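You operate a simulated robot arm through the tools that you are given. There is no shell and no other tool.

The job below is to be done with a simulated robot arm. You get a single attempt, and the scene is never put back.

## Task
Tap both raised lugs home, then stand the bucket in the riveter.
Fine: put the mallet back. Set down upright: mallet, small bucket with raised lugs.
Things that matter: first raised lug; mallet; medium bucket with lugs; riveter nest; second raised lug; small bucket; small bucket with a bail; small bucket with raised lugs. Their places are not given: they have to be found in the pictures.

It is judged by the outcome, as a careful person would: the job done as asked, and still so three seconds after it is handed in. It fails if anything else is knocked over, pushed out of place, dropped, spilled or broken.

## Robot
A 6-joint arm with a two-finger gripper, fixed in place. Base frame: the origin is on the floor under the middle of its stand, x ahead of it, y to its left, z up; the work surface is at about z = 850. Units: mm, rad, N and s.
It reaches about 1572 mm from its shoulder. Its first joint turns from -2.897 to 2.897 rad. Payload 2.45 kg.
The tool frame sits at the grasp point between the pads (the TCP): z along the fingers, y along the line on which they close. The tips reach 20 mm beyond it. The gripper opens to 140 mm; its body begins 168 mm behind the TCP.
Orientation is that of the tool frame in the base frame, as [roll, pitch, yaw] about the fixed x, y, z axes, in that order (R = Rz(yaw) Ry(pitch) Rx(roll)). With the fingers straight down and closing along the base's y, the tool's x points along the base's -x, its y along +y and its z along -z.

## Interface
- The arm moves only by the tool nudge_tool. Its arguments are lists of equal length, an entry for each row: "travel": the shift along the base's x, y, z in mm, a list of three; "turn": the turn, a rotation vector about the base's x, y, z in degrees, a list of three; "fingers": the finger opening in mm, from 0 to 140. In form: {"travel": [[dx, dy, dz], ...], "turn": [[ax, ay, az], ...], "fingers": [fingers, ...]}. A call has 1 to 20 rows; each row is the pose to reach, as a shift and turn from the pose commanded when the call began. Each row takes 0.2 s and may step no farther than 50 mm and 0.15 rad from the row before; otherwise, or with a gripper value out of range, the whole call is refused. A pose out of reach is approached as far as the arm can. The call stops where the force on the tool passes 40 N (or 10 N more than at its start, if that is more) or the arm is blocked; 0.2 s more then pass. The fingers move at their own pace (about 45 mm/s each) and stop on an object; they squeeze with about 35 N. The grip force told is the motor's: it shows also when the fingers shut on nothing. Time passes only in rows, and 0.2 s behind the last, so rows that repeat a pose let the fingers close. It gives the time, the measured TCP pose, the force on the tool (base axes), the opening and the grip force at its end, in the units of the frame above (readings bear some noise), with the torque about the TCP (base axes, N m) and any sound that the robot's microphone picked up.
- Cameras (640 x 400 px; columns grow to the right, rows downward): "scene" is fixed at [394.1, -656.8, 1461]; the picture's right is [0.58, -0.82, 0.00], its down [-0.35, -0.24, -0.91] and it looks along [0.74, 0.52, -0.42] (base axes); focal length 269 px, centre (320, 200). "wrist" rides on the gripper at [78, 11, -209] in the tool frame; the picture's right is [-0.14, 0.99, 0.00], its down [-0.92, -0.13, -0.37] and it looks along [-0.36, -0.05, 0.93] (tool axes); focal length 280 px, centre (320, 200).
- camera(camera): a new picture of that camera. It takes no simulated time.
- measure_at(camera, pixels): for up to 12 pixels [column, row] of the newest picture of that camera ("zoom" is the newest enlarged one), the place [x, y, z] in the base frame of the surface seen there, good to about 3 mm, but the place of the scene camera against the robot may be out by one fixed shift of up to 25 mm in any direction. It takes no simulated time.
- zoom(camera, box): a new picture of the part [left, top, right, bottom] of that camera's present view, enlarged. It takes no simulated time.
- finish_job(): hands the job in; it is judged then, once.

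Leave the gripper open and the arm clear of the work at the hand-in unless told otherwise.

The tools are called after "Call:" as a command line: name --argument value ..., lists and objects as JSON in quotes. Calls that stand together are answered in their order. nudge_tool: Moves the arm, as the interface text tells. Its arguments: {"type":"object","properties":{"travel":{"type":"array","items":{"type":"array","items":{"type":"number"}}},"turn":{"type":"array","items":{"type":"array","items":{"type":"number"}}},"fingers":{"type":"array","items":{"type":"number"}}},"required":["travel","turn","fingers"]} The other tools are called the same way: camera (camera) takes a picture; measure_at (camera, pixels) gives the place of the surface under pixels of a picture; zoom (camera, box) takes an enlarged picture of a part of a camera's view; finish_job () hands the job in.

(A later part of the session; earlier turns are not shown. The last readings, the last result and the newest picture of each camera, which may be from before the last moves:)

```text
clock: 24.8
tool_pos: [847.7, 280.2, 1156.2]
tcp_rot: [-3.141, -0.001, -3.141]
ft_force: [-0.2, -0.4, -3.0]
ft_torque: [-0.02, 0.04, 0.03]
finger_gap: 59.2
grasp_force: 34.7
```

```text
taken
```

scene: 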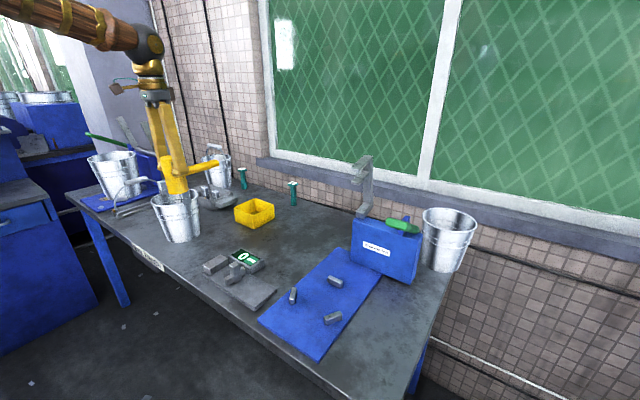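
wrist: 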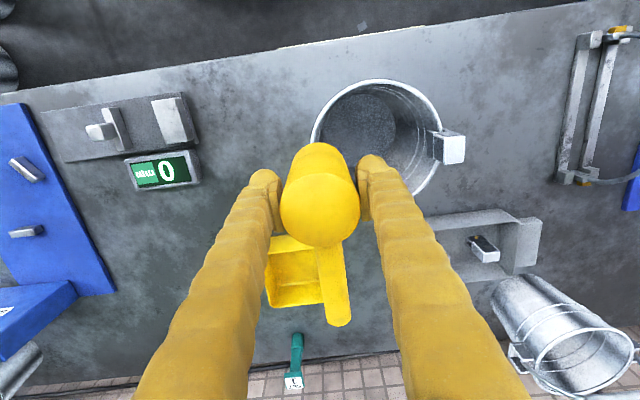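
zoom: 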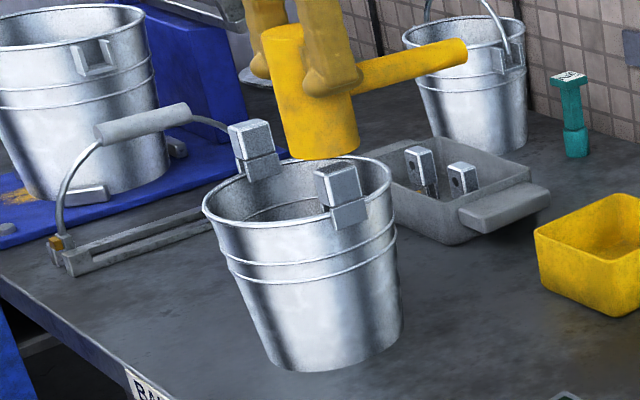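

Lug 1 is down ≈8 mm relative to lug 2. Continuing taps, each a bit deeper, then raise and check.

Call:
nudge_tool --travel '[[0, 0, 20], [0, 0, 20], [0, 0, -22], [0, 0, -30], [0, 0, 0]]' --turn '[[0, 0, 0], [0, 0, 0], [0, 0, 0], [0, 0, 0], [0, 0, 0]]' --fingers '[40, 40, 40, 40, 40]'

Call:
zoom --camera "scene" --box '[140, 150, 220, 250]'

```text
clock: 26.0
tool_pos: [848.6, 279.3, 1156.1]
tcp_rot: [3.14, -0.002, 3.141]
ft_force: [0.0, -0.3, -4.0]
ft_torque: [0.02, 0.08, -0.02]
finger_gap: 59.3
grasp_force: 35.0
```

```text
4.00 times, centred on (180, 200) of scene
```

zoom: 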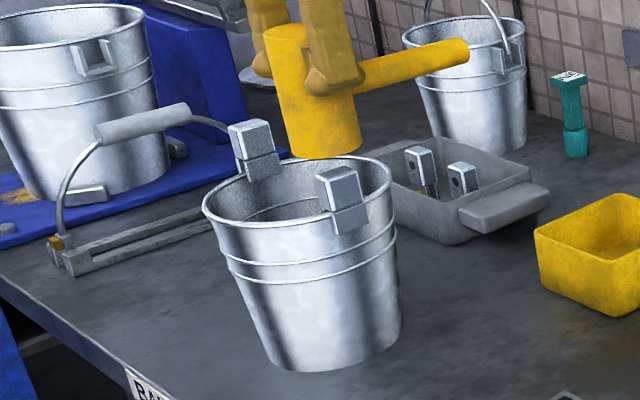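

Another ≈4 mm down. I'll give two more taps in one call, each going a bit lower (the 40 N limit guards the stop).

Call:
nudge_tool --travel '[[0, 0, 10], [0, 0, 12], [0, 0, -28], [0, 0, -36], [0, 0, 6], [0, 0, 6], [0, 0, -34], [0, 0, -42], [0, 0, 0]]' --turn '[[0, 0, 0], [0, 0, 0], [0, 0, 0], [0, 0, 0], [0, 0, 0], [0, 0, 0], [0, 0, 0], [0, 0, 0], [0, 0, 0]]' --fingers '[40, 40, 40, 40, 40, 40, 40, 40, 40]'

Call:
zoom --camera "scene" --box '[140, 150, 220, 250]'

```text
clock: 26.9
tool_pos: [849.6, 278.5, 1131.1]
tcp_rot: [3.139, 0.008, 3.141]
ft_force: [-4.7, -1.9, 21.9]
ft_torque: [0.07, 0.28, 0.01]
finger_gap: 59.5
grasp_force: 35.3
stopped in row 4: the force on the tool passed its limit at 55 N (the readings are from after the stop); the commanded pose is now the measured one
```

```text
4.00 times, centred on (180, 200) of scene
```

zoom: 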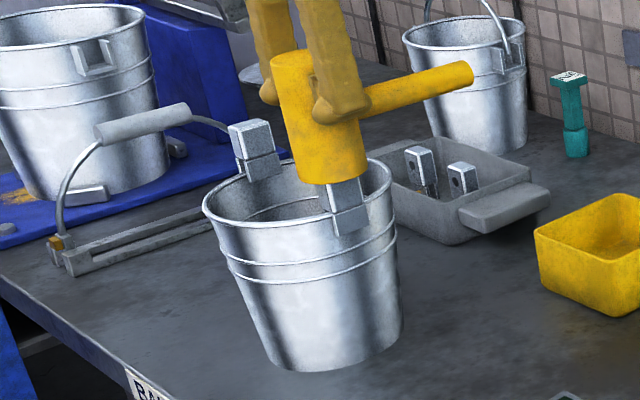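

The force passed the limit (55 N) and it stopped with TCP at 1131. I'll raise 25 mm and look closely at the lug and the bucket.

Call:
nudge_tool --travel '[[0, 0, 10], [0, 0, 28], [0, 0, 28]]' --turn '[[0, 0, 0], [0, 0, 0], [0, 0, 0]]' --fingers '[40, 40, 40]'

Call:
zoom --camera "scene" --box '[155, 170, 205, 215]'

Call:
measure_at --camera "zoom" --pixels '[[350, 175], [350, 200], [345, 260], [190, 110], [185, 160], [350, 290], [400, 200]]'

```text
clock: 27.7
tool_pos: [850.3, 278.1, 1155.8]
tcp_rot: [3.14, 0.006, -3.14]
ft_force: [-0.4, -0.5, -3.1]
ft_torque: [0.0, 0.06, 0.0]
finger_gap: 59.3
grasp_force: 35.5
```

```text
8.89 times, centred on (180, 192) of scene
```

zoom: 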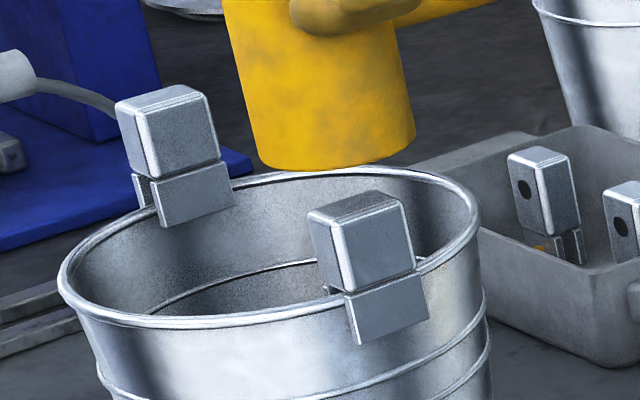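

```text
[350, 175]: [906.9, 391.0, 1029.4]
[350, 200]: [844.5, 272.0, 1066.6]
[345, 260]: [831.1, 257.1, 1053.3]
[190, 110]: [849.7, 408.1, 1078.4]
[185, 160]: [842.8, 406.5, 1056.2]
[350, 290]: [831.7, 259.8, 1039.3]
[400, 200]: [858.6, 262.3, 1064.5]
```

The lug shape is clear now: a block with a fork (outer and inner plates) straddling the rim. I'll measure the block bottom/plate edges on both lugs and rim to see what gap remains.

Call:
measure_at --camera "zoom" --pixels '[[165, 112], [175, 172], [190, 184], [195, 220], [370, 222], [380, 278], [385, 292], [392, 332], [250, 312], [460, 250], [130, 218], [300, 318]]'

Call:
zoom --camera "scene" --box '[176, 190, 200, 212]'

Call:
zoom --camera "scene" --box '[150, 172, 180, 200]'

Call:
zoom --camera "scene" --box '[200, 140, 240, 190]'

```text
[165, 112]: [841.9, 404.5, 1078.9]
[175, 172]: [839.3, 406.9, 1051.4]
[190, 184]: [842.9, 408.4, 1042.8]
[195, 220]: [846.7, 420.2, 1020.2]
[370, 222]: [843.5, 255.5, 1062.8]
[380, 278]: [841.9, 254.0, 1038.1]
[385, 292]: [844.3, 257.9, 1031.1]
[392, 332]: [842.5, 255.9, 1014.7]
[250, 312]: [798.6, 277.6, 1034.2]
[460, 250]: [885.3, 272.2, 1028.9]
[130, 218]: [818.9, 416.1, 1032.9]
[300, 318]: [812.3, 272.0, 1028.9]
```

```text
16.00 times, centred on (188, 201) of scene
```

zoom: 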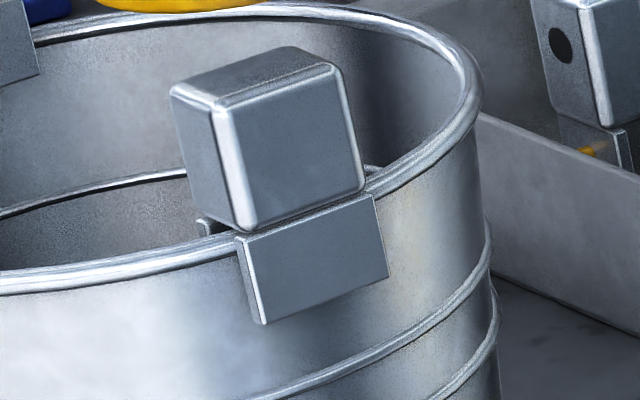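

```text
14.29 times, centred on (165, 186) of scene
```

zoom: 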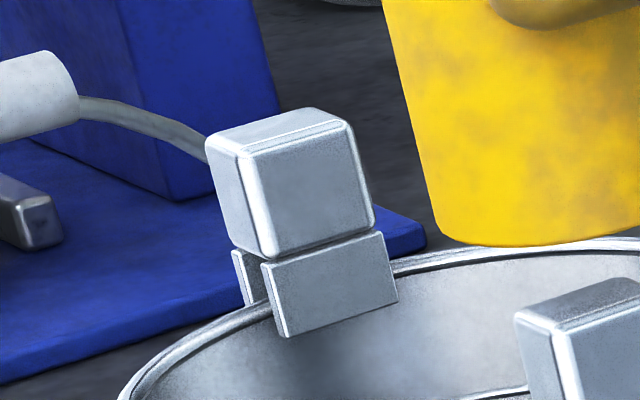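

```text
8.00 times, centred on (220, 165) of scene
```

zoom: 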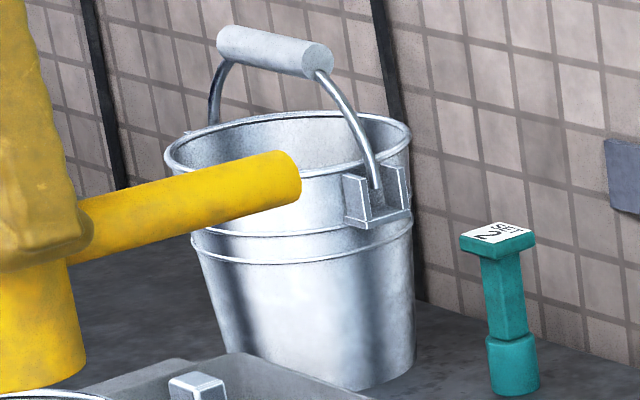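

Lug 1's block bottom is now about at the rim, maybe 1–3 mm short, while lug 2 is still ≈13 mm up. I'll strike lug 1 once more to be sure it is home.

Call:
nudge_tool --travel '[[0, 0, 14], [0, 0, 14], [0, 0, -24], [0, 0, -32], [0, 0, 0]]' --turn '[[0, 0, 0], [0, 0, 0], [0, 0, 0], [0, 0, 0], [0, 0, 0]]' --fingers '[40, 40, 40, 40, 40]'

Call:
zoom --camera "scene" --box '[176, 190, 200, 212]'

```text
clock: 28.9
tool_pos: [849.9, 278.0, 1155.4]
tcp_rot: [3.138, 0.004, 3.141]
ft_force: [0.1, -0.1, -3.2]
ft_torque: [0.01, 0.07, 0.01]
finger_gap: 59.5
grasp_force: 34.6
```

```text
16.00 times, centred on (188, 201) of scene
```

zoom: 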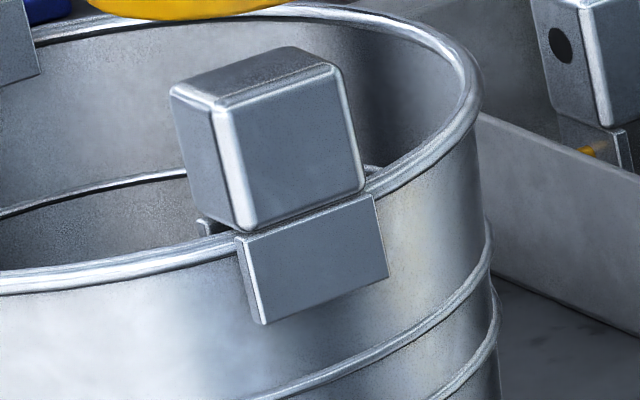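

No visible change. I'll check by pressing slowly: lower to about contact and read the force and height.

Call:
nudge_tool --travel '[[0, 0, -12], [0, 0, -20], [0, 0, -23], [0, 0, -25], [0, 0, -25]]' --turn '[[0, 0, 0], [0, 0, 0], [0, 0, 0], [0, 0, 0], [0, 0, 0]]' --fingers '[40, 40, 40, 40, 40]'

Call:
zoom --camera "scene" --box '[160, 170, 210, 215]'

```text
clock: 30.1
tool_pos: [850.8, 276.1, 1132.8]
tcp_rot: [3.137, 0.006, 3.142]
ft_force: [-0.5, -0.5, -0.8]
ft_torque: [0.04, 0.02, 0.02]
finger_gap: 59.3
grasp_force: 35.6
```

```text
8.89 times, centred on (185, 192) of scene
```

zoom: 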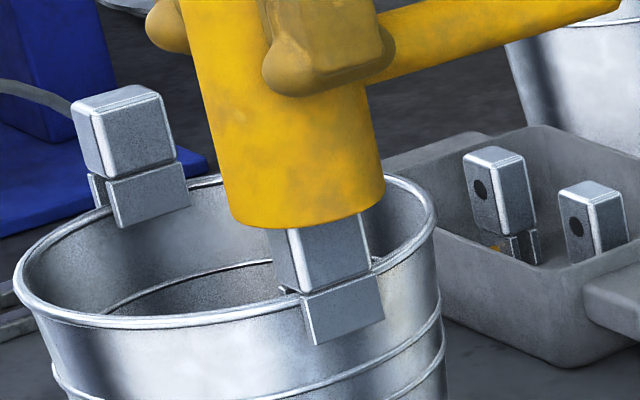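

Just touching (TCP 1132.8). Pressing slowly 3 mm more to see whether it yields.

Call:
nudge_tool --travel '[[0, 0, -1], [0, 0, -2], [0, 0, -3], [0, 0, -3]]' --turn '[[0, 0, 0], [0, 0, 0], [0, 0, 0], [0, 0, 0]]' --fingers '[40, 40, 40, 40]'

```text
clock: 31.1
tool_pos: [850.8, 277.5, 1129.4]
tcp_rot: [3.139, 0.009, 3.141]
ft_force: [3.6, -5.8, 34.2]
ft_torque: [-0.19, -0.44, -0.08]
finger_gap: 59.4
grasp_force: 35.0
```

34 N at 3 mm lower: same stiffness as before, so inconclusive. I'll give one firm strike (45 mm drop at full speed) and see whether the lug moves any more.

Call:
nudge_tool --travel '[[0, 0, 20], [0, 0, 40], [0, 0, 40], [0, 0, -5], [0, 0, -9]]' --turn '[[0, 0, 0], [0, 0, 0], [0, 0, 0], [0, 0, 0], [0, 0, 0]]' --fingers '[40, 40, 40, 40, 40]'

Call:
zoom --camera "scene" --box '[160, 170, 210, 215]'

```text
clock: 32.2
tool_pos: [849.4, 276.0, 1129.7]
tcp_rot: [3.138, 0.012, 3.141]
ft_force: [-2.1, 0.4, 5.0]
ft_torque: [0.07, 0.04, 0.03]
finger_gap: 59.4
grasp_force: 35.3
stopped in row 5: the force on the tool passed its limit at 61 N (the readings are from after the stop); the commanded pose is now the measured one
```

```text
8.89 times, centred on (185, 192) of scene
```

zoom: 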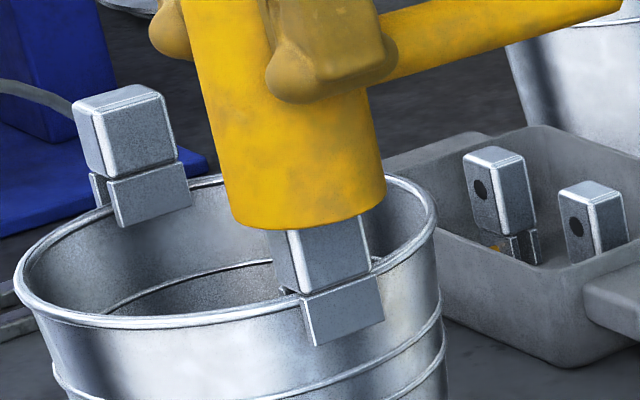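

The 61 N strike moved lug 1 no further (plate corner stays at (317,346)): it is home, ≈15 mm down. Now raise, level the tool (small tilt correction), and move over lug 2 at ≈(847,424).

Call:
nudge_tool --travel '[[0, 0, 20], [0, 0, 45], [0, 0, 62], [-1, 35, 62], [-2, 70, 62], [-2, 105, 62], [-2, 145, 62], [-2, 145, 62]]' --turn '[[0, 0, 0], [-0.1, 0.35, 0], [-0.2, 0.69, 0], [-0.2, 0.69, 0], [-0.2, 0.69, 0], [-0.2, 0.69, 0], [-0.2, 0.69, 0], [-0.2, 0.69, 0]]' --fingers '[40, 40, 40, 40, 40, 40, 40, 40]'

Call:
camera --camera "wrist"

Call:
zoom --camera "scene" --box '[130, 150, 220, 250]'

```text
clock: 34.0
tool_pos: [847.8, 420.0, 1190.1]
tcp_rot: [-3.141, 0.0, 3.139]
ft_force: [-1.2, 0.6, -3.8]
ft_torque: [0.0, 0.02, -0.05]
finger_gap: 59.4
grasp_force: 34.7
```

```text
taken
```

wrist: 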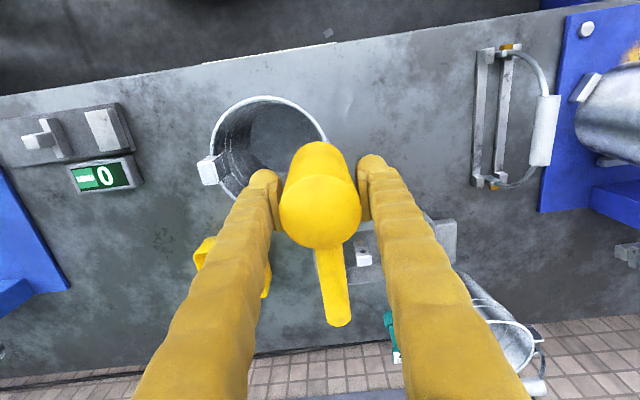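

```text
4.00 times, centred on (175, 200) of scene
```

zoom: 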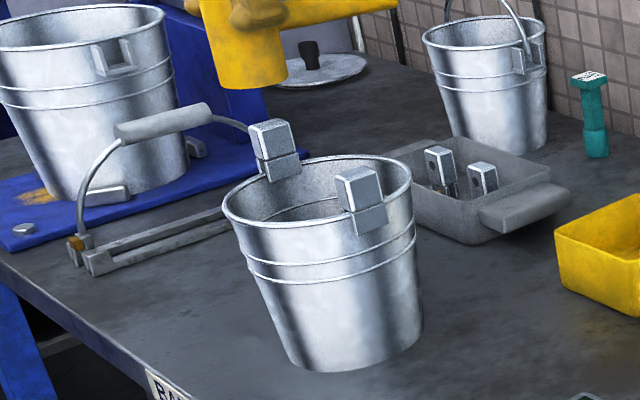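

Lug 1 is down; mallet now above lug 2. I'll measure lug 1's top and the rim from the wrist to confirm the depth.

Call:
measure_at --camera "wrist" --pixels '[[207, 172], [213, 166], [204, 180], [218, 140], [262, 98], [322, 130], [228, 192], [270, 140], [322, 185]]'

```text
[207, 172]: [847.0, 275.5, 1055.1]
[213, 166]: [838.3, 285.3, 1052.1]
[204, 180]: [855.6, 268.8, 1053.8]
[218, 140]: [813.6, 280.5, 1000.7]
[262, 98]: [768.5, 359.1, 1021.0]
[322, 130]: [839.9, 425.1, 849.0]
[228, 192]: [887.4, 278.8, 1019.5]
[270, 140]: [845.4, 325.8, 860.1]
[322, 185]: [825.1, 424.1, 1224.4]
```

Lug 1's top is at z≈1053 (was 1067). The mallet slid up ≈4 mm in the grip, so its face is ≈76 mm below the TCP. Now the first tap on lug 2.

Call:
nudge_tool --travel '[[0, 0, -10], [0, 0, -10], [0, 0, -47], [0, 0, -54], [0, 0, -54], [0, 0, -25]]' --turn '[[0, 0, 0], [0, 0, 0], [0, 0, 0], [0, 0, 0], [0, 0, 0], [0, 0, 0]]' --fingers '[40, 40, 40, 40, 40, 40]'

Call:
zoom --camera "scene" --box '[140, 160, 200, 220]'

```text
clock: 35.4
tool_pos: [848.9, 420.7, 1162.9]
tcp_rot: [-3.141, -0.002, 3.141]
ft_force: [0.1, 0.5, -3.7]
ft_torque: [-0.02, 0.08, 0.01]
finger_gap: 59.5
grasp_force: 35.5
```

```text
6.67 times, centred on (170, 190) of scene
```

zoom: 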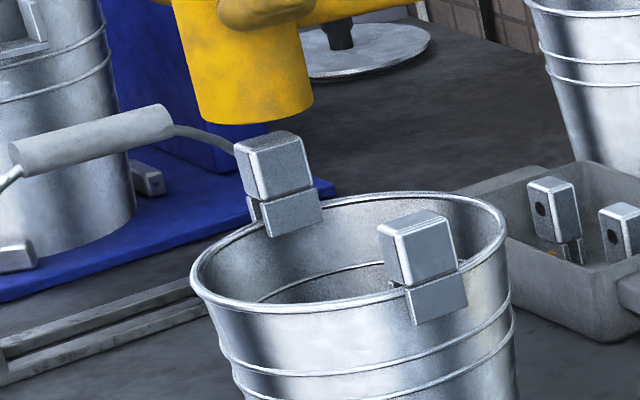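

I'll measure lug 2's top in this picture to see the progress.

Call:
measure_at --camera "zoom" --pixels '[[265, 146], [255, 142], [280, 138], [410, 224], [420, 222], [290, 228], [285, 205]]'

```text
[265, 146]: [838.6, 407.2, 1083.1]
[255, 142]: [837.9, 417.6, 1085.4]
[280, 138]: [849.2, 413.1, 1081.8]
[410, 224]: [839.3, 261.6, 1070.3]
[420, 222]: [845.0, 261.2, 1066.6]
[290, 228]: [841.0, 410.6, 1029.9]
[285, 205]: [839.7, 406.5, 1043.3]
```

Lug 2 hasn't moved yet (≈1082 in scene frame as before). I'll strike deeper.

Call:
nudge_tool --travel '[[0, 0, 15], [0, 0, 15], [0, 0, -25], [0, 0, -33], [0, 0, 0], [0, 0, 0]]' --turn '[[0, 0, 0], [0, 0, 0], [0, 0, 0], [0, 0, 0], [0, 0, 0], [0, 0, 0]]' --fingers '[40, 40, 40, 40, 40, 40]'

Call:
zoom --camera "scene" --box '[140, 160, 200, 220]'

```text
clock: 36.8
tool_pos: [850.4, 422.4, 1167.8]
tcp_rot: [3.141, -0.001, 3.141]
ft_force: [-0.4, 0.2, -2.8]
ft_torque: [0.03, 0.03, 0.01]
finger_gap: 59.5
grasp_force: 34.2
```

```text
6.67 times, centred on (170, 190) of scene
```

zoom: 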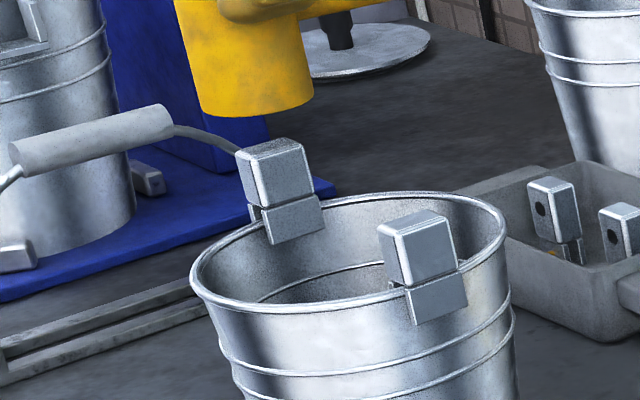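

Lug 2 moved down ≈5 mm. Next strike a bit deeper.

Call:
nudge_tool --travel '[[0, 0, 12], [0, 0, 12], [0, 0, -30], [0, 0, -40], [0, 0, -5], [0, 0, -5]]' --turn '[[0, 0, 0], [0, 0, 0], [0, 0, 0], [0, 0, 0], [0, 0, 0], [0, 0, 0]]' --fingers '[40, 40, 40, 40, 40, 40]'

Call:
zoom --camera "scene" --box '[140, 160, 200, 220]'

```text
clock: 38.2
tool_pos: [850.2, 421.2, 1160.8]
tcp_rot: [-3.14, 0.001, 3.141]
ft_force: [-0.2, -0.2, -2.7]
ft_torque: [0.02, 0.0, 0.02]
finger_gap: 59.5
grasp_force: 35.1
```

```text
6.67 times, centred on (170, 190) of scene
```

zoom: 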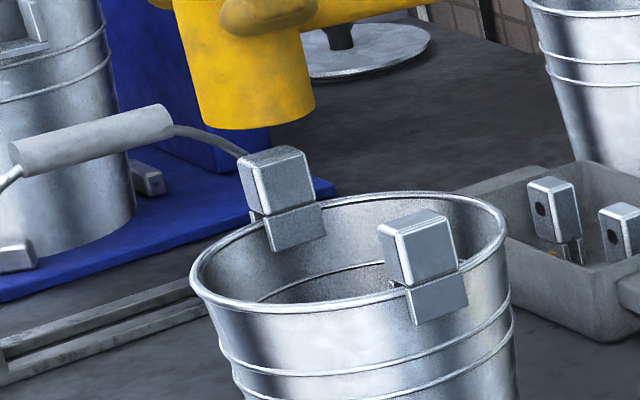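

Down another ≈4 mm. Next strike.

Call:
nudge_tool --travel '[[0, 0, 14], [0, 0, 14], [0, 0, -30], [0, 0, -40], [0, 0, 0], [0, 0, 0]]' --turn '[[0, 0, 0], [0, 0, 0], [0, 0, 0], [0, 0, 0], [0, 0, 0], [0, 0, 0]]' --fingers '[40, 40, 40, 40, 40, 40]'

Call:
zoom --camera "scene" --box '[140, 160, 200, 220]'

```text
clock: 39.6
tool_pos: [851.2, 424.4, 1159.9]
tcp_rot: [3.14, -0.001, 3.139]
ft_force: [0.2, 0.8, -3.2]
ft_torque: [0.0, 0.07, 0.0]
finger_gap: 59.5
grasp_force: 34.7
```

```text
6.67 times, centred on (170, 190) of scene
```

zoom: 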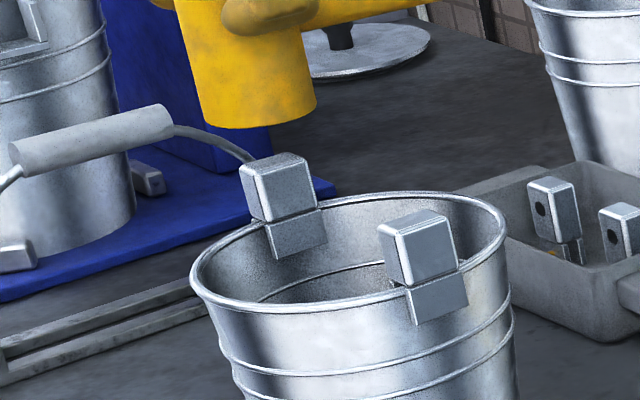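

≈14 mm down in total, near home. One more firm strike, expecting the hard stop.

Call:
nudge_tool --travel '[[0, 0, 10], [0, 0, 10], [0, 0, -38], [0, 0, -44], [0, 0, -44]]' --turn '[[0, 0, 0], [0, 0, 0], [0, 0, 0], [0, 0, 0], [0, 0, 0]]' --fingers '[40, 40, 40, 40, 40]'

Call:
zoom --camera "scene" --box '[140, 160, 200, 220]'

```text
clock: 40.6
tool_pos: [851.8, 422.4, 1127.0]
tcp_rot: [3.136, 0.01, 3.139]
ft_force: [-2.9, 0.6, 20.3]
ft_torque: [-0.13, 0.08, -0.06]
finger_gap: 59.4
grasp_force: 34.5
stopped in row 4: the force on the tool passed its limit at 49 N (the readings are from after the stop); the commanded pose is now the measured one
```

```text
6.67 times, centred on (170, 190) of scene
```

zoom: 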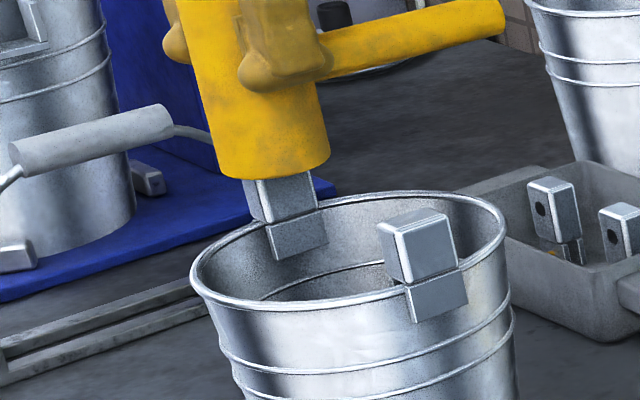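

Stopped at 49 N; plate bottom now ≈ row 260. I'll raise, and strike once more to verify it doesn't move further.

Call:
nudge_tool --travel '[[0, 0, 15], [0, 0, 40], [0, 0, 40]]' --turn '[[0, 0, 0], [-0.25, 0.5, 0], [-0.25, 0.5, 0]]' --fingers '[40, 40, 40]'

Call:
zoom --camera "scene" --box '[140, 160, 200, 220]'

Call:
measure_at --camera "zoom" --pixels '[[268, 168], [285, 162], [410, 224], [420, 222], [275, 166], [430, 218]]'

```text
clock: 41.4
tool_pos: [851.3, 423.2, 1165.5]
tcp_rot: [3.14, -0.004, 3.141]
ft_force: [0.5, -0.2, -3.7]
ft_torque: [-0.05, 0.07, 0.02]
finger_gap: 59.6
grasp_force: 35.2
```

```text
6.67 times, centred on (170, 190) of scene
```

zoom: 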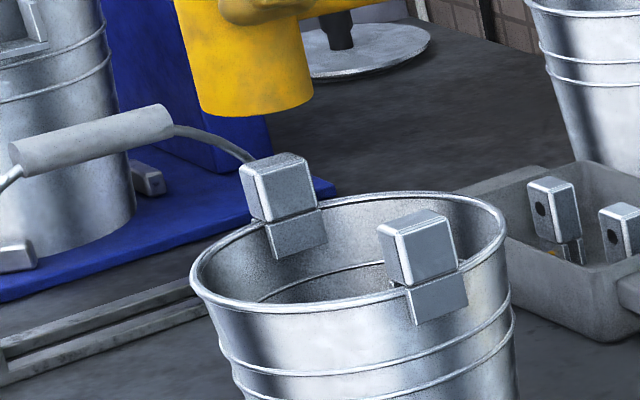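

```text
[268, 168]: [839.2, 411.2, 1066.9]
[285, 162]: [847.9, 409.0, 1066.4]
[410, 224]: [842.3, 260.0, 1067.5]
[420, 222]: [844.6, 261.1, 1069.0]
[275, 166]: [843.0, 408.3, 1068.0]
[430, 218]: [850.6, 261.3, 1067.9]
```

Both lug tops now read the same (≈1067 scene frame, i.e. ≈1053) and neither yields to further strikes: both home. Next: raise and carry the mallet back to its place at about (778.5,161).

Call:
nudge_tool --travel '[[0, 0, 30], [-12, -44, 30], [-24, -88, 30], [-36, -132, 30], [-48, -176, 30], [-60, -220, 30], [-72, -262, 30], [-72, -262, 30], [-72, -262, -10], [-72, -262, -10]]' --turn '[[0, 0, 0], [0, 0, 0], [0, 0, 0], [0, 0, 0], [0, 0, 0], [0, 0, 0], [0, 0, 0], [0, 0, 0], [0, 0, 0], [0, 0, 0]]' --fingers '[40, 40, 40, 40, 40, 40, 40, 40, 40, 40]'

Call:
camera --camera "wrist"

Call:
camera --camera "scene"

```text
clock: 43.6
tool_pos: [780.7, 160.3, 1156.1]
tcp_rot: [-3.14, -0.004, 3.141]
ft_force: [0.5, 0.5, -3.8]
ft_torque: [0.02, 0.01, 0.0]
finger_gap: 59.3
grasp_force: 35.1
```

```text
taken
```

wrist: 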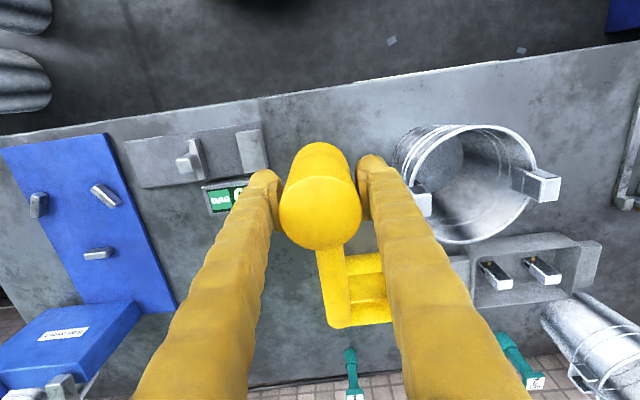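

```text
taken
```

scene: 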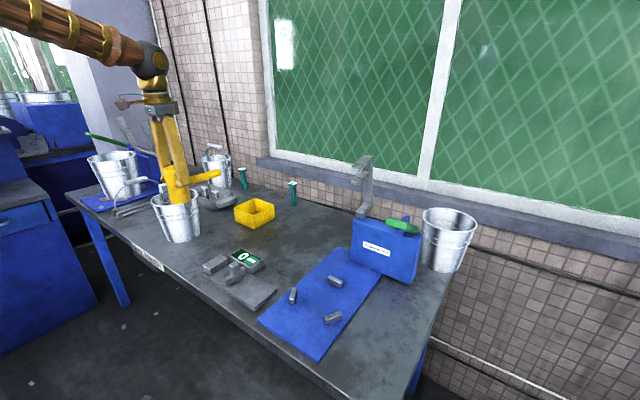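

I'll measure the mallet's top face and handle in the wrist view to get its height and tilt in the grip.

Call:
measure_at --camera "wrist" --pixels '[[320, 214], [290, 214], [350, 212], [320, 190], [320, 240], [333, 265], [338, 310], [330, 290], [338, 290]]'

Call:
zoom --camera "scene" --box '[140, 140, 230, 220]'

```text
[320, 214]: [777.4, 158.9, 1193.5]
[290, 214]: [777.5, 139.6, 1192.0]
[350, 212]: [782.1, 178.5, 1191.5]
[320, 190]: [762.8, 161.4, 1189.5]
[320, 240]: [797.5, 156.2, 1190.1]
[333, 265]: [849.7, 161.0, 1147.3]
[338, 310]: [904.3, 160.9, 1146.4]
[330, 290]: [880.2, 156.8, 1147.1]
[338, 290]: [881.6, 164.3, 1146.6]
```

```text
5.00 times, centred on (185, 180) of scene
```

zoom: 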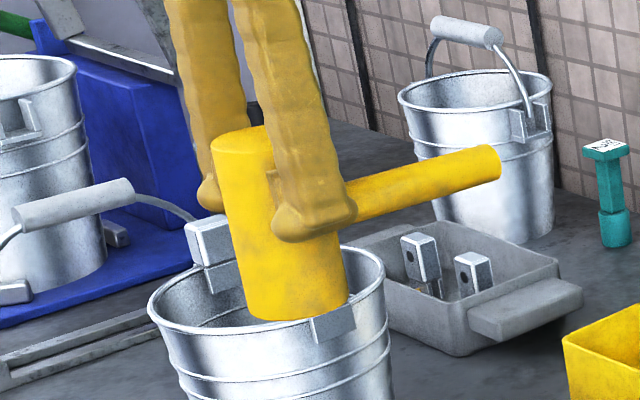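

The mallet is level; top 35 mm above the TCP, so bottom 75 mm below. It should land at TCP z≈925. Lowering to ≈12 mm above the table first.

Call:
nudge_tool --travel '[[-1, 1, -40], [-1, 1, -80], [-1, 1, -120], [-1, 1, -160], [-1, 1, -195], [-1, 1, -212], [-1, 1, -218], [-1, 1, -218]]' --turn '[[0, 0, 0], [0, 0, 0], [0, 0, 0], [0, 0, 0], [0, 0, 0], [0, 0, 0], [0, 0, 0], [0, 0, 0]]' --fingers '[40, 40, 40, 40, 40, 40, 40, 40]'

Call:
zoom --camera "scene" --box '[150, 190, 250, 280]'

```text
clock: 45.4
tool_pos: [779.2, 162.8, 937.1]
tcp_rot: [3.141, -0.001, 3.14]
ft_force: [0.4, 0.4, -3.5]
ft_torque: [-0.01, 0.07, 0.01]
finger_gap: 59.5
grasp_force: 35.0
```

```text
4.44 times, centred on (200, 235) of scene
```

zoom: 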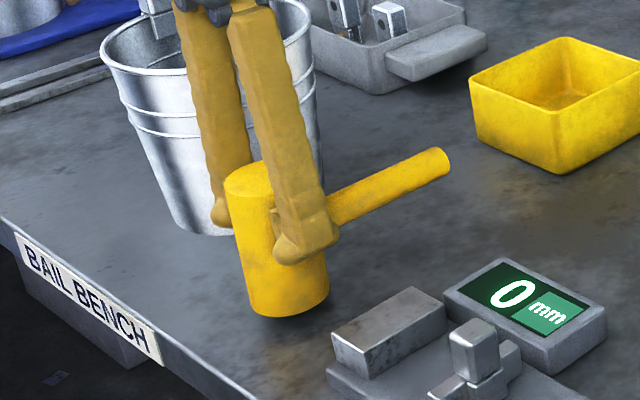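

It hovers ≈12 mm above the table at its original place. Lowering slowly until contact.

Call:
nudge_tool --travel '[[0, -0.5, -4], [0, -1, -8], [0, -1, -10], [0, -1, -11.5], [0, -1, -11.5]]' --turn '[[0, 0, 0], [0, 0, 0], [0, 0, 0], [0, 0, 0], [0, 0, 0]]' --fingers '[40, 40, 40, 40, 40]'

```text
clock: 46.6
tool_pos: [777.9, 160.6, 926.9]
tcp_rot: [-3.141, -0.002, 3.139]
ft_force: [-0.2, 0.3, -4.4]
ft_torque: [0.03, 0.0, 0.0]
finger_gap: 59.7
grasp_force: 34.8
```

Still hanging free (-4.4 N). Stepping 1 mm at a time.

Call:
nudge_tool --travel '[[0, 0, -1], [0, 0, -2], [0, 0, -2]]' --turn '[[0, 0, 0], [0, 0, 0], [0, 0, 0]]' --fingers '[40, 40, 40]'

```text
clock: 47.4
tool_pos: [778.5, 161.7, 924.1]
tcp_rot: [3.141, -0.002, 3.139]
ft_force: [-8.4, -10.6, 29.7]
ft_torque: [-0.71, -0.2, -0.22]
finger_gap: 59.5
grasp_force: 35.0
```

The mallet is on the table (≈30 N). I'll ease up 1 mm to relax, then open the fingers.

Call:
nudge_tool --travel '[[0, 0, 0.8], [0, 0, 1.0], [0, 0, 1.0]]' --turn '[[0, 0, 0], [0, 0, 0], [0, 0, 0]]' --fingers '[40, 40, 40]'

```text
clock: 48.2
tool_pos: [778.6, 161.8, 927.0]
tcp_rot: [3.141, -0.001, 3.139]
ft_force: [-10.0, -4.1, 37.9]
ft_torque: [-0.09, -0.31, -0.04]
finger_gap: 59.5
grasp_force: 35.2
```

The force is still 38 N; I'll ease up 2 mm more and read again before releasing.

Call:
nudge_tool --travel '[[0, 0, 1], [0, 0, 2], [0, 0, 2], [0, 0, 2]]' --turn '[[0, 0, 0], [0, 0, 0], [0, 0, 0], [0, 0, 0]]' --fingers '[40, 40, 40, 40]'

```text
clock: 49.2
tool_pos: [778.3, 161.0, 926.1]
tcp_rot: [3.141, -0.003, 3.14]
ft_force: [0.9, 0.2, -3.6]
ft_torque: [-0.03, 0.07, -0.01]
finger_gap: 59.6
grasp_force: 35.0
```

Now free again, so the contact is ≈1–1.5 mm below. I'll go down 1.3 mm and open the fingers slowly there.

Call:
nudge_tool --travel '[[0, 0, -0.7], [0, 0, -1.3], [0, 0, -1.3], [0, 0, -1.3], [0, 0, -1.3], [0, 0, -1.3], [0, 0, -1.3], [0, 0, -1.3]]' --turn '[[0, 0, 0], [0, 0, 0], [0, 0, 0], [0, 0, 0], [0, 0, 0], [0, 0, 0], [0, 0, 0], [0, 0, 0]]' --fingers '[40, 40, 50, 62, 75, 90, 105, 110]'

Call:
camera --camera "wrist"

Call:
zoom --camera "scene" --box '[150, 190, 250, 280]'

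```text
clock: 51.0
tool_pos: [780.1, 160.5, 925.6]
tcp_rot: [-3.14, -0.001, 3.14]
ft_force: [0.5, -0.6, 0.1]
ft_torque: [-0.02, 0.0, 0.02]
finger_gap: 110.0
grasp_force: 0.1
```

```text
taken
```

wrist: 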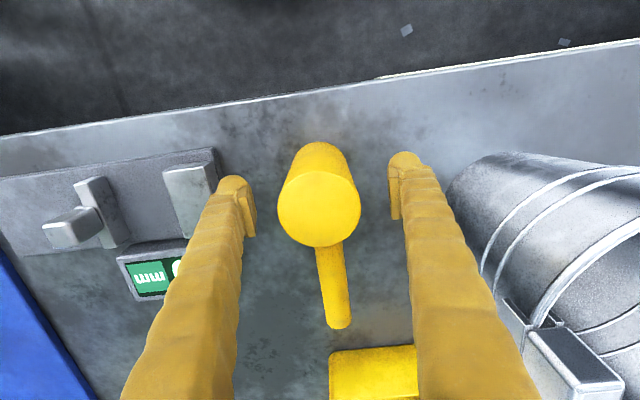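

```text
4.44 times, centred on (200, 235) of scene
```

zoom: 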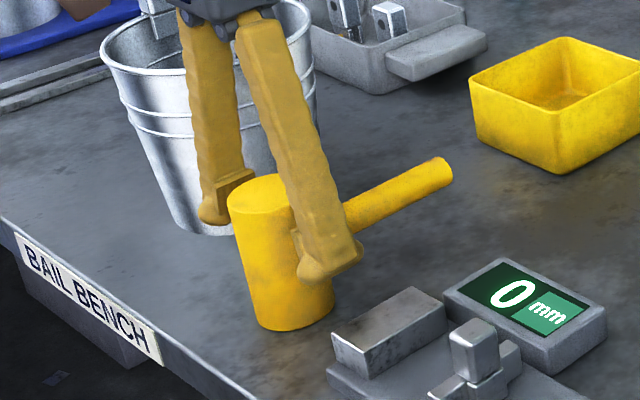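

The mallet stands upright in its old place and is released. I'll raise straight up clear of it and then look again.

Call:
nudge_tool --travel '[[0, 0, 20], [0, 0, 60], [0, 0, 110], [0, 0, 160], [0, 0, 210], [0, 0, 255], [-10, 20, 290], [-20, 60, 320], [-30, 100, 340], [-40, 140, 350], [-40, 180, 350], [-40, 190, 350]]' --turn '[[0, 0, 0], [0, 0, 0], [0, 0, 0], [0, 0, 0], [0, 0, 0], [0, 0, 0], [0, 0, 0], [0, 0, 0], [0, 0, 0], [0, 0, 0], [0, 0, 0], [0, 0, 0]]' --fingers '[110, 110, 110, 110, 110, 110, 120, 130, 140, 140, 140, 140]'

Call:
camera --camera "wrist"

Call:
camera --camera "scene"

```text
refused: row 8 steps farther than a row can; nothing moved
```

```text
taken
```

wrist: 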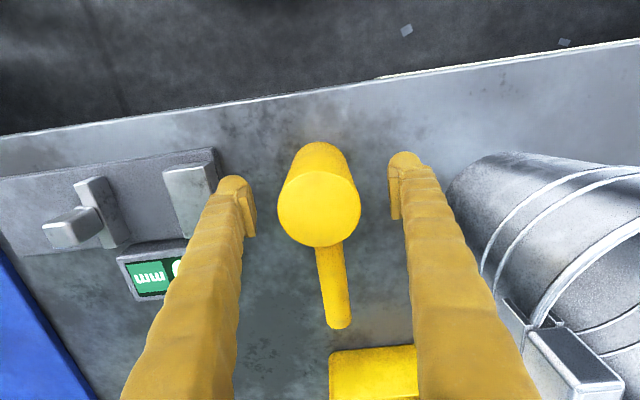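

```text
taken
```

scene: 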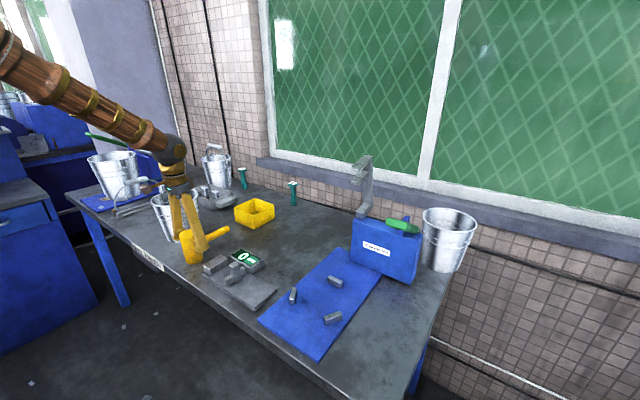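

One step was too long, nothing moved. I'll raise with shorter steps, then move over near the bucket.

Call:
nudge_tool --travel '[[0, 0, 20], [0, 0, 60], [0, 0, 105], [0, 0, 150], [0, 0, 195], [0, 0, 240], [0, 0, 280], [-8, 25, 310], [-16, 60, 325], [-24, 100, 335], [-32, 140, 345], [-40, 180, 350], [-40, 190, 350]]' --turn '[[0, 0, 0], [0, 0, 0], [0, 0, 0], [0, 0, 0], [0, 0, 0], [0, 0, 0], [0, 0, 0], [0, 0, 0], [0, 0, 0], [0, 0, 0], [0, 0, 0], [0, 0, 0], [0, 0, 0]]' --fingers '[110, 110, 110, 110, 110, 110, 110, 120, 130, 140, 140, 140, 140]'

Call:
camera --camera "wrist"

Call:
camera --camera "scene"

```text
clock: 53.8
tool_pos: [738.6, 351.2, 1275.8]
tcp_rot: [3.141, -0.001, 3.139]
ft_force: [-0.5, -0.1, -0.4]
ft_torque: [-0.01, -0.04, 0.02]
finger_gap: 140.2
grasp_force: 0.1
```

```text
taken
```

wrist: 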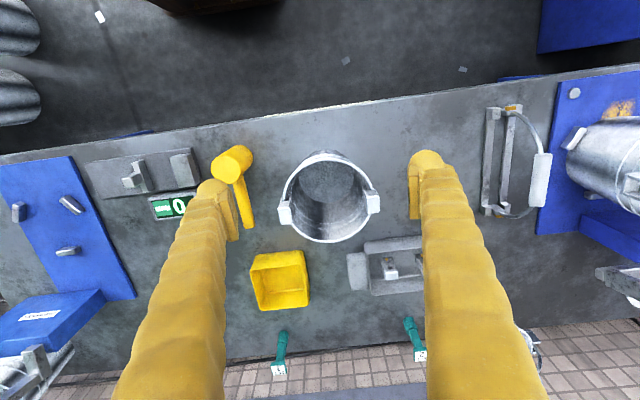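

```text
taken
```

scene: 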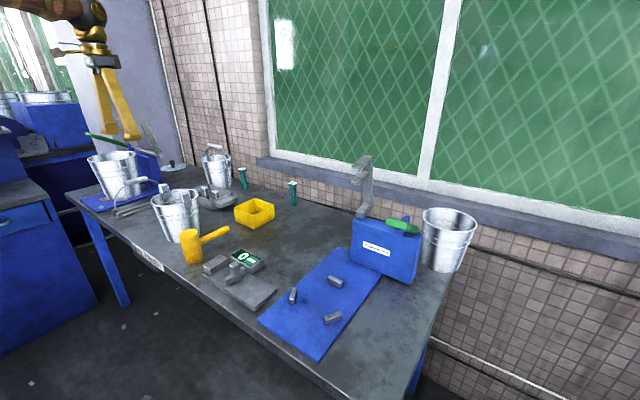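

The mallet is back. Now I'll zoom on the bucket in the wrist view and measure its rim, lugs and base more exactly.

Call:
zoom --camera "wrist" --box '[264, 140, 392, 250]'

Call:
zoom --camera "scene" --box '[140, 170, 215, 250]'

Call:
measure_at --camera "zoom" --pixels '[[295, 305], [310, 330], [295, 238], [330, 270], [333, 290], [340, 366], [400, 200], [385, 230], [400, 365], [290, 260], [240, 230], [370, 340]]'

```text
3.64 times, centred on (328, 195) of wrist
```

zoom: 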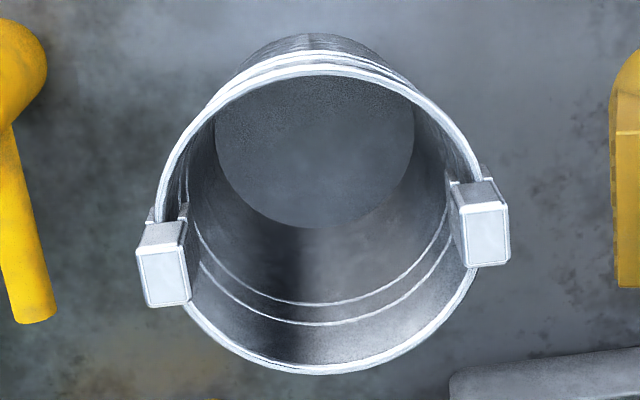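

```text
5.00 times, centred on (178, 210) of scene
```

zoom: 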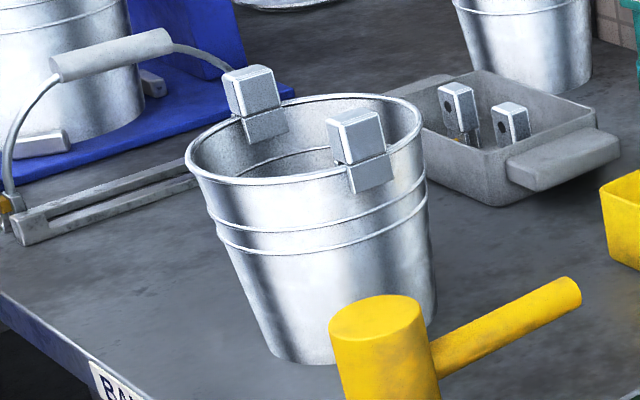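

```text
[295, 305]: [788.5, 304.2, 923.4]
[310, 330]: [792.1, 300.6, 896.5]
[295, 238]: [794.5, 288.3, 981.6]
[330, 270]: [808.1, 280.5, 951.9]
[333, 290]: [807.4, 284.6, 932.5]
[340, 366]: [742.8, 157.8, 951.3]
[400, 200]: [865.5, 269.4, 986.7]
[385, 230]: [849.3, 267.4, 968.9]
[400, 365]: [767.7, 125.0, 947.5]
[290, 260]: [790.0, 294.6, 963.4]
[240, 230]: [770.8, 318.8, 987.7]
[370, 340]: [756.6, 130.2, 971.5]
```

Upper rib lies ≈46 mm below the rim, so the clean wall there can take the pads. I'll measure rim points on a wrist zoom.

Call:
zoom --camera "wrist" --box '[264, 140, 392, 250]'

Call:
measure_at --camera "zoom" --pixels '[[315, 71], [260, 83], [378, 77], [200, 128], [440, 118], [163, 195], [473, 165], [210, 327], [258, 360], [325, 370], [400, 345], [450, 305]]'

Call:
measure_at --camera "zoom" --pixels '[[163, 278], [482, 238], [140, 255], [186, 252], [190, 300], [458, 212], [505, 210], [462, 265], [218, 140], [412, 130], [315, 225], [315, 120]]'

```text
3.64 times, centred on (328, 195) of wrist
```

zoom: 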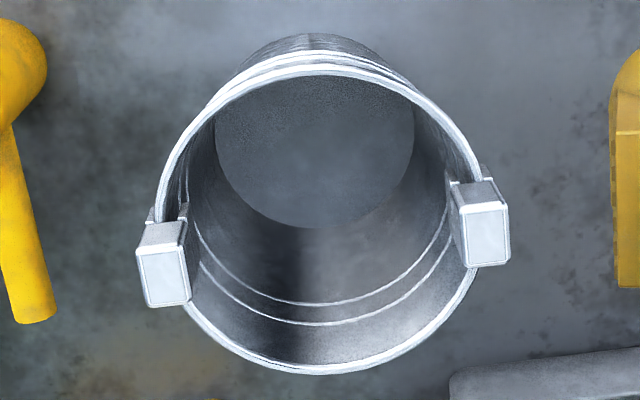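

```text
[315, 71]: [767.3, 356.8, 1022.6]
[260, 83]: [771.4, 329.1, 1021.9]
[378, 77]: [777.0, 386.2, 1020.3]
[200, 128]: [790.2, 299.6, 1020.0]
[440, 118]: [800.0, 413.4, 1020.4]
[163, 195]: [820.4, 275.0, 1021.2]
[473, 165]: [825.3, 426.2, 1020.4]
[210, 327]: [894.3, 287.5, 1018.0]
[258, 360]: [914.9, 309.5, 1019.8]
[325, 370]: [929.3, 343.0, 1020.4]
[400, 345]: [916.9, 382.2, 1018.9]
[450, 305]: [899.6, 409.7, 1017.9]
```

```text
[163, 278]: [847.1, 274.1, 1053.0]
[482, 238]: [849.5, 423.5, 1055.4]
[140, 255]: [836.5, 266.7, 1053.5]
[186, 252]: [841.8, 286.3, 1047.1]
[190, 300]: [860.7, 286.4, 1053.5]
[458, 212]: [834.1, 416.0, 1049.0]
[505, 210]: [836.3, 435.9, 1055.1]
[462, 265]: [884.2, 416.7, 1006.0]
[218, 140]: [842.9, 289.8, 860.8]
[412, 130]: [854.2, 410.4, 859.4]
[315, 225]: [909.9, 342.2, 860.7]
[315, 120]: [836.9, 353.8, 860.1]
```

The bucket's centre is ≈(848,350.5), rim radius ≈79, lug tops both ≈1053–1055. Plan: pinch the rim wall at the -x side (one finger inside, one outside), away from the lugs. First turn the gripper +90° about z up here.

Call:
nudge_tool --travel '[[0, 0, 0], [0, 0, 0], [0, 0, 0], [0, 0, 0], [0, 0, 0], [0, 0, 0], [0, 0, 0], [0, 0, 0], [0, 0, 0], [0, 0, 0], [0, 0, 0], [0, 0, 0]]' --turn '[[0, 0, 8], [0, 0, 16], [0, 0, 24], [0, 0, 32], [0, 0, 40], [0, 0, 48], [0, 0, 56], [0, 0, 64], [0, 0, 72], [0, 0, 80], [0, 0, 88], [0, 0, 90]]' --fingers '[130, 110, 90, 80, 70, 70, 70, 70, 70, 70, 70, 70]'

Call:
camera --camera "wrist"

Call:
camera --camera "scene"

```text
clock: 56.4
tool_pos: [740.0, 350.8, 1276.2]
tcp_rot: [-3.141, -0.002, -1.571]
ft_force: [0.0, 1.2, 0.5]
ft_torque: [0.03, 0.02, 0.03]
finger_gap: 70.0
grasp_force: 0.1
```

```text
taken
```

wrist: 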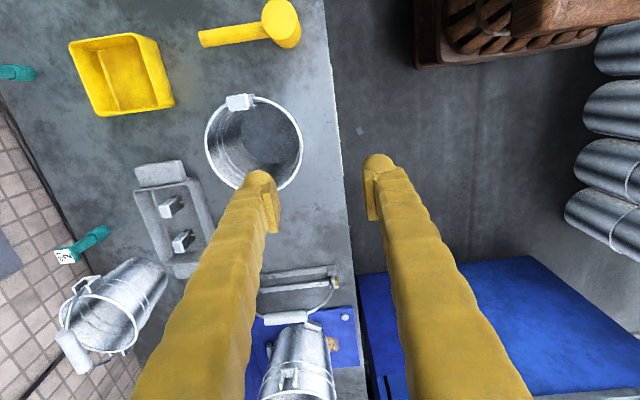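

```text
taken
```

scene: 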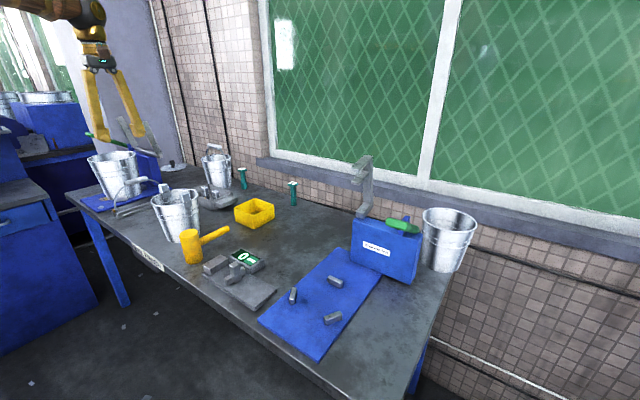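

Turned. Now move over the -x rim point, tilt the fingers by 5.4° to follow the wall's slope, and lower to just above the rim (TCP z≈1060).

Call:
nudge_tool --travel '[[12, 0, -30], [24, 0, -60], [33, 0, -95], [33, 0, -130], [33, 0, -165], [33, 0, -195], [33, 0, -212], [33, 0, -212]]' --turn '[[0, -1, 0], [0, -2, 0], [0, -3, 0], [0, -4, 0], [0, -5, 0], [0, -5.4, 0], [0, -5.4, 0], [0, -5.4, 0]]' --fingers '[70, 70, 70, 70, 70, 70, 70, 70]'

Call:
camera --camera "wrist"

Call:
zoom --camera "scene" --box '[130, 120, 230, 250]'

```text
clock: 58.2
tool_pos: [773.2, 350.4, 1064.4]
tcp_rot: [-3.048, -0.002, -1.572]
ft_force: [0.7, 0.6, 0.0]
ft_torque: [-0.03, 0.0, 0.0]
finger_gap: 70.0
grasp_force: 0.1
```

```text
taken
```

wrist: 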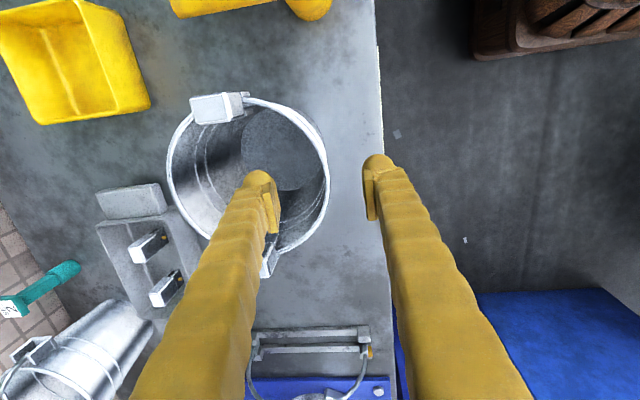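

```text
3.08 times, centred on (180, 185) of scene
```

zoom: 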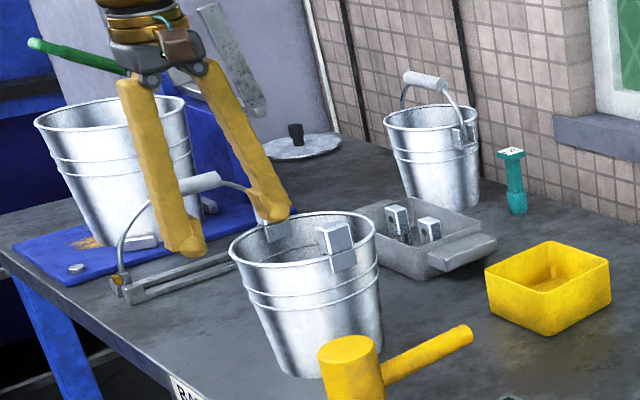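

The rim edge (≈(328,190)) is between the fingers. Lowering with one finger inside and one outside, to TCP z≈1000.

Call:
nudge_tool --travel '[[0, 0, -20], [0, 0, -40], [0, 0, -55], [0, 0, -63], [0, 0, -63]]' --turn '[[0, 0, 0], [0, 0, 0], [0, 0, 0], [0, 0, 0], [0, 0, 0]]' --fingers '[70, 70, 70, 70, 70]'

Call:
camera --camera "wrist"

Call:
zoom --camera "scene" --box '[130, 140, 220, 250]'

```text
clock: 59.4
tool_pos: [772.4, 350.6, 1001.0]
tcp_rot: [-3.048, -0.002, -1.572]
ft_force: [-0.2, 0.4, -0.6]
ft_torque: [0.0, -0.03, 0.0]
finger_gap: 70.1
grasp_force: 0.1
```

```text
taken
```

wrist: 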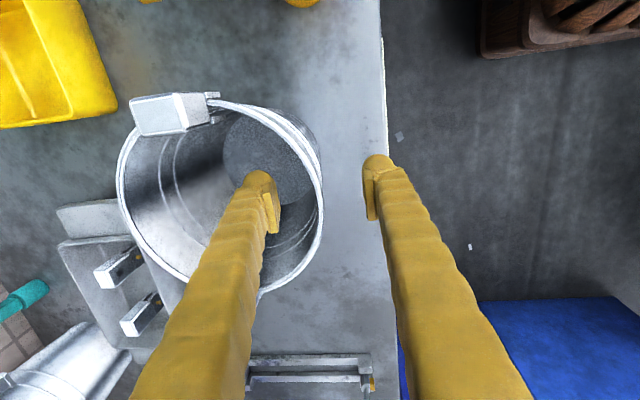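

```text
3.64 times, centred on (175, 195) of scene
```

zoom: 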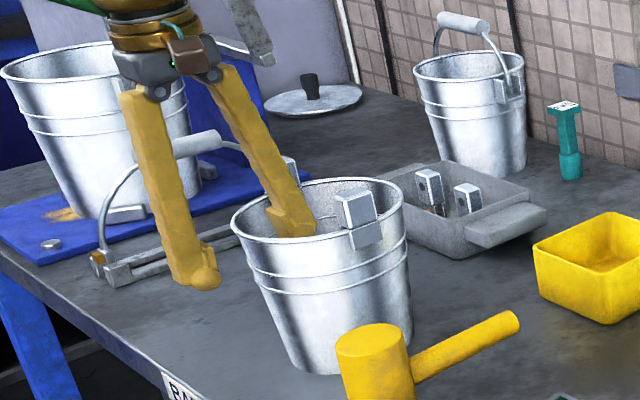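

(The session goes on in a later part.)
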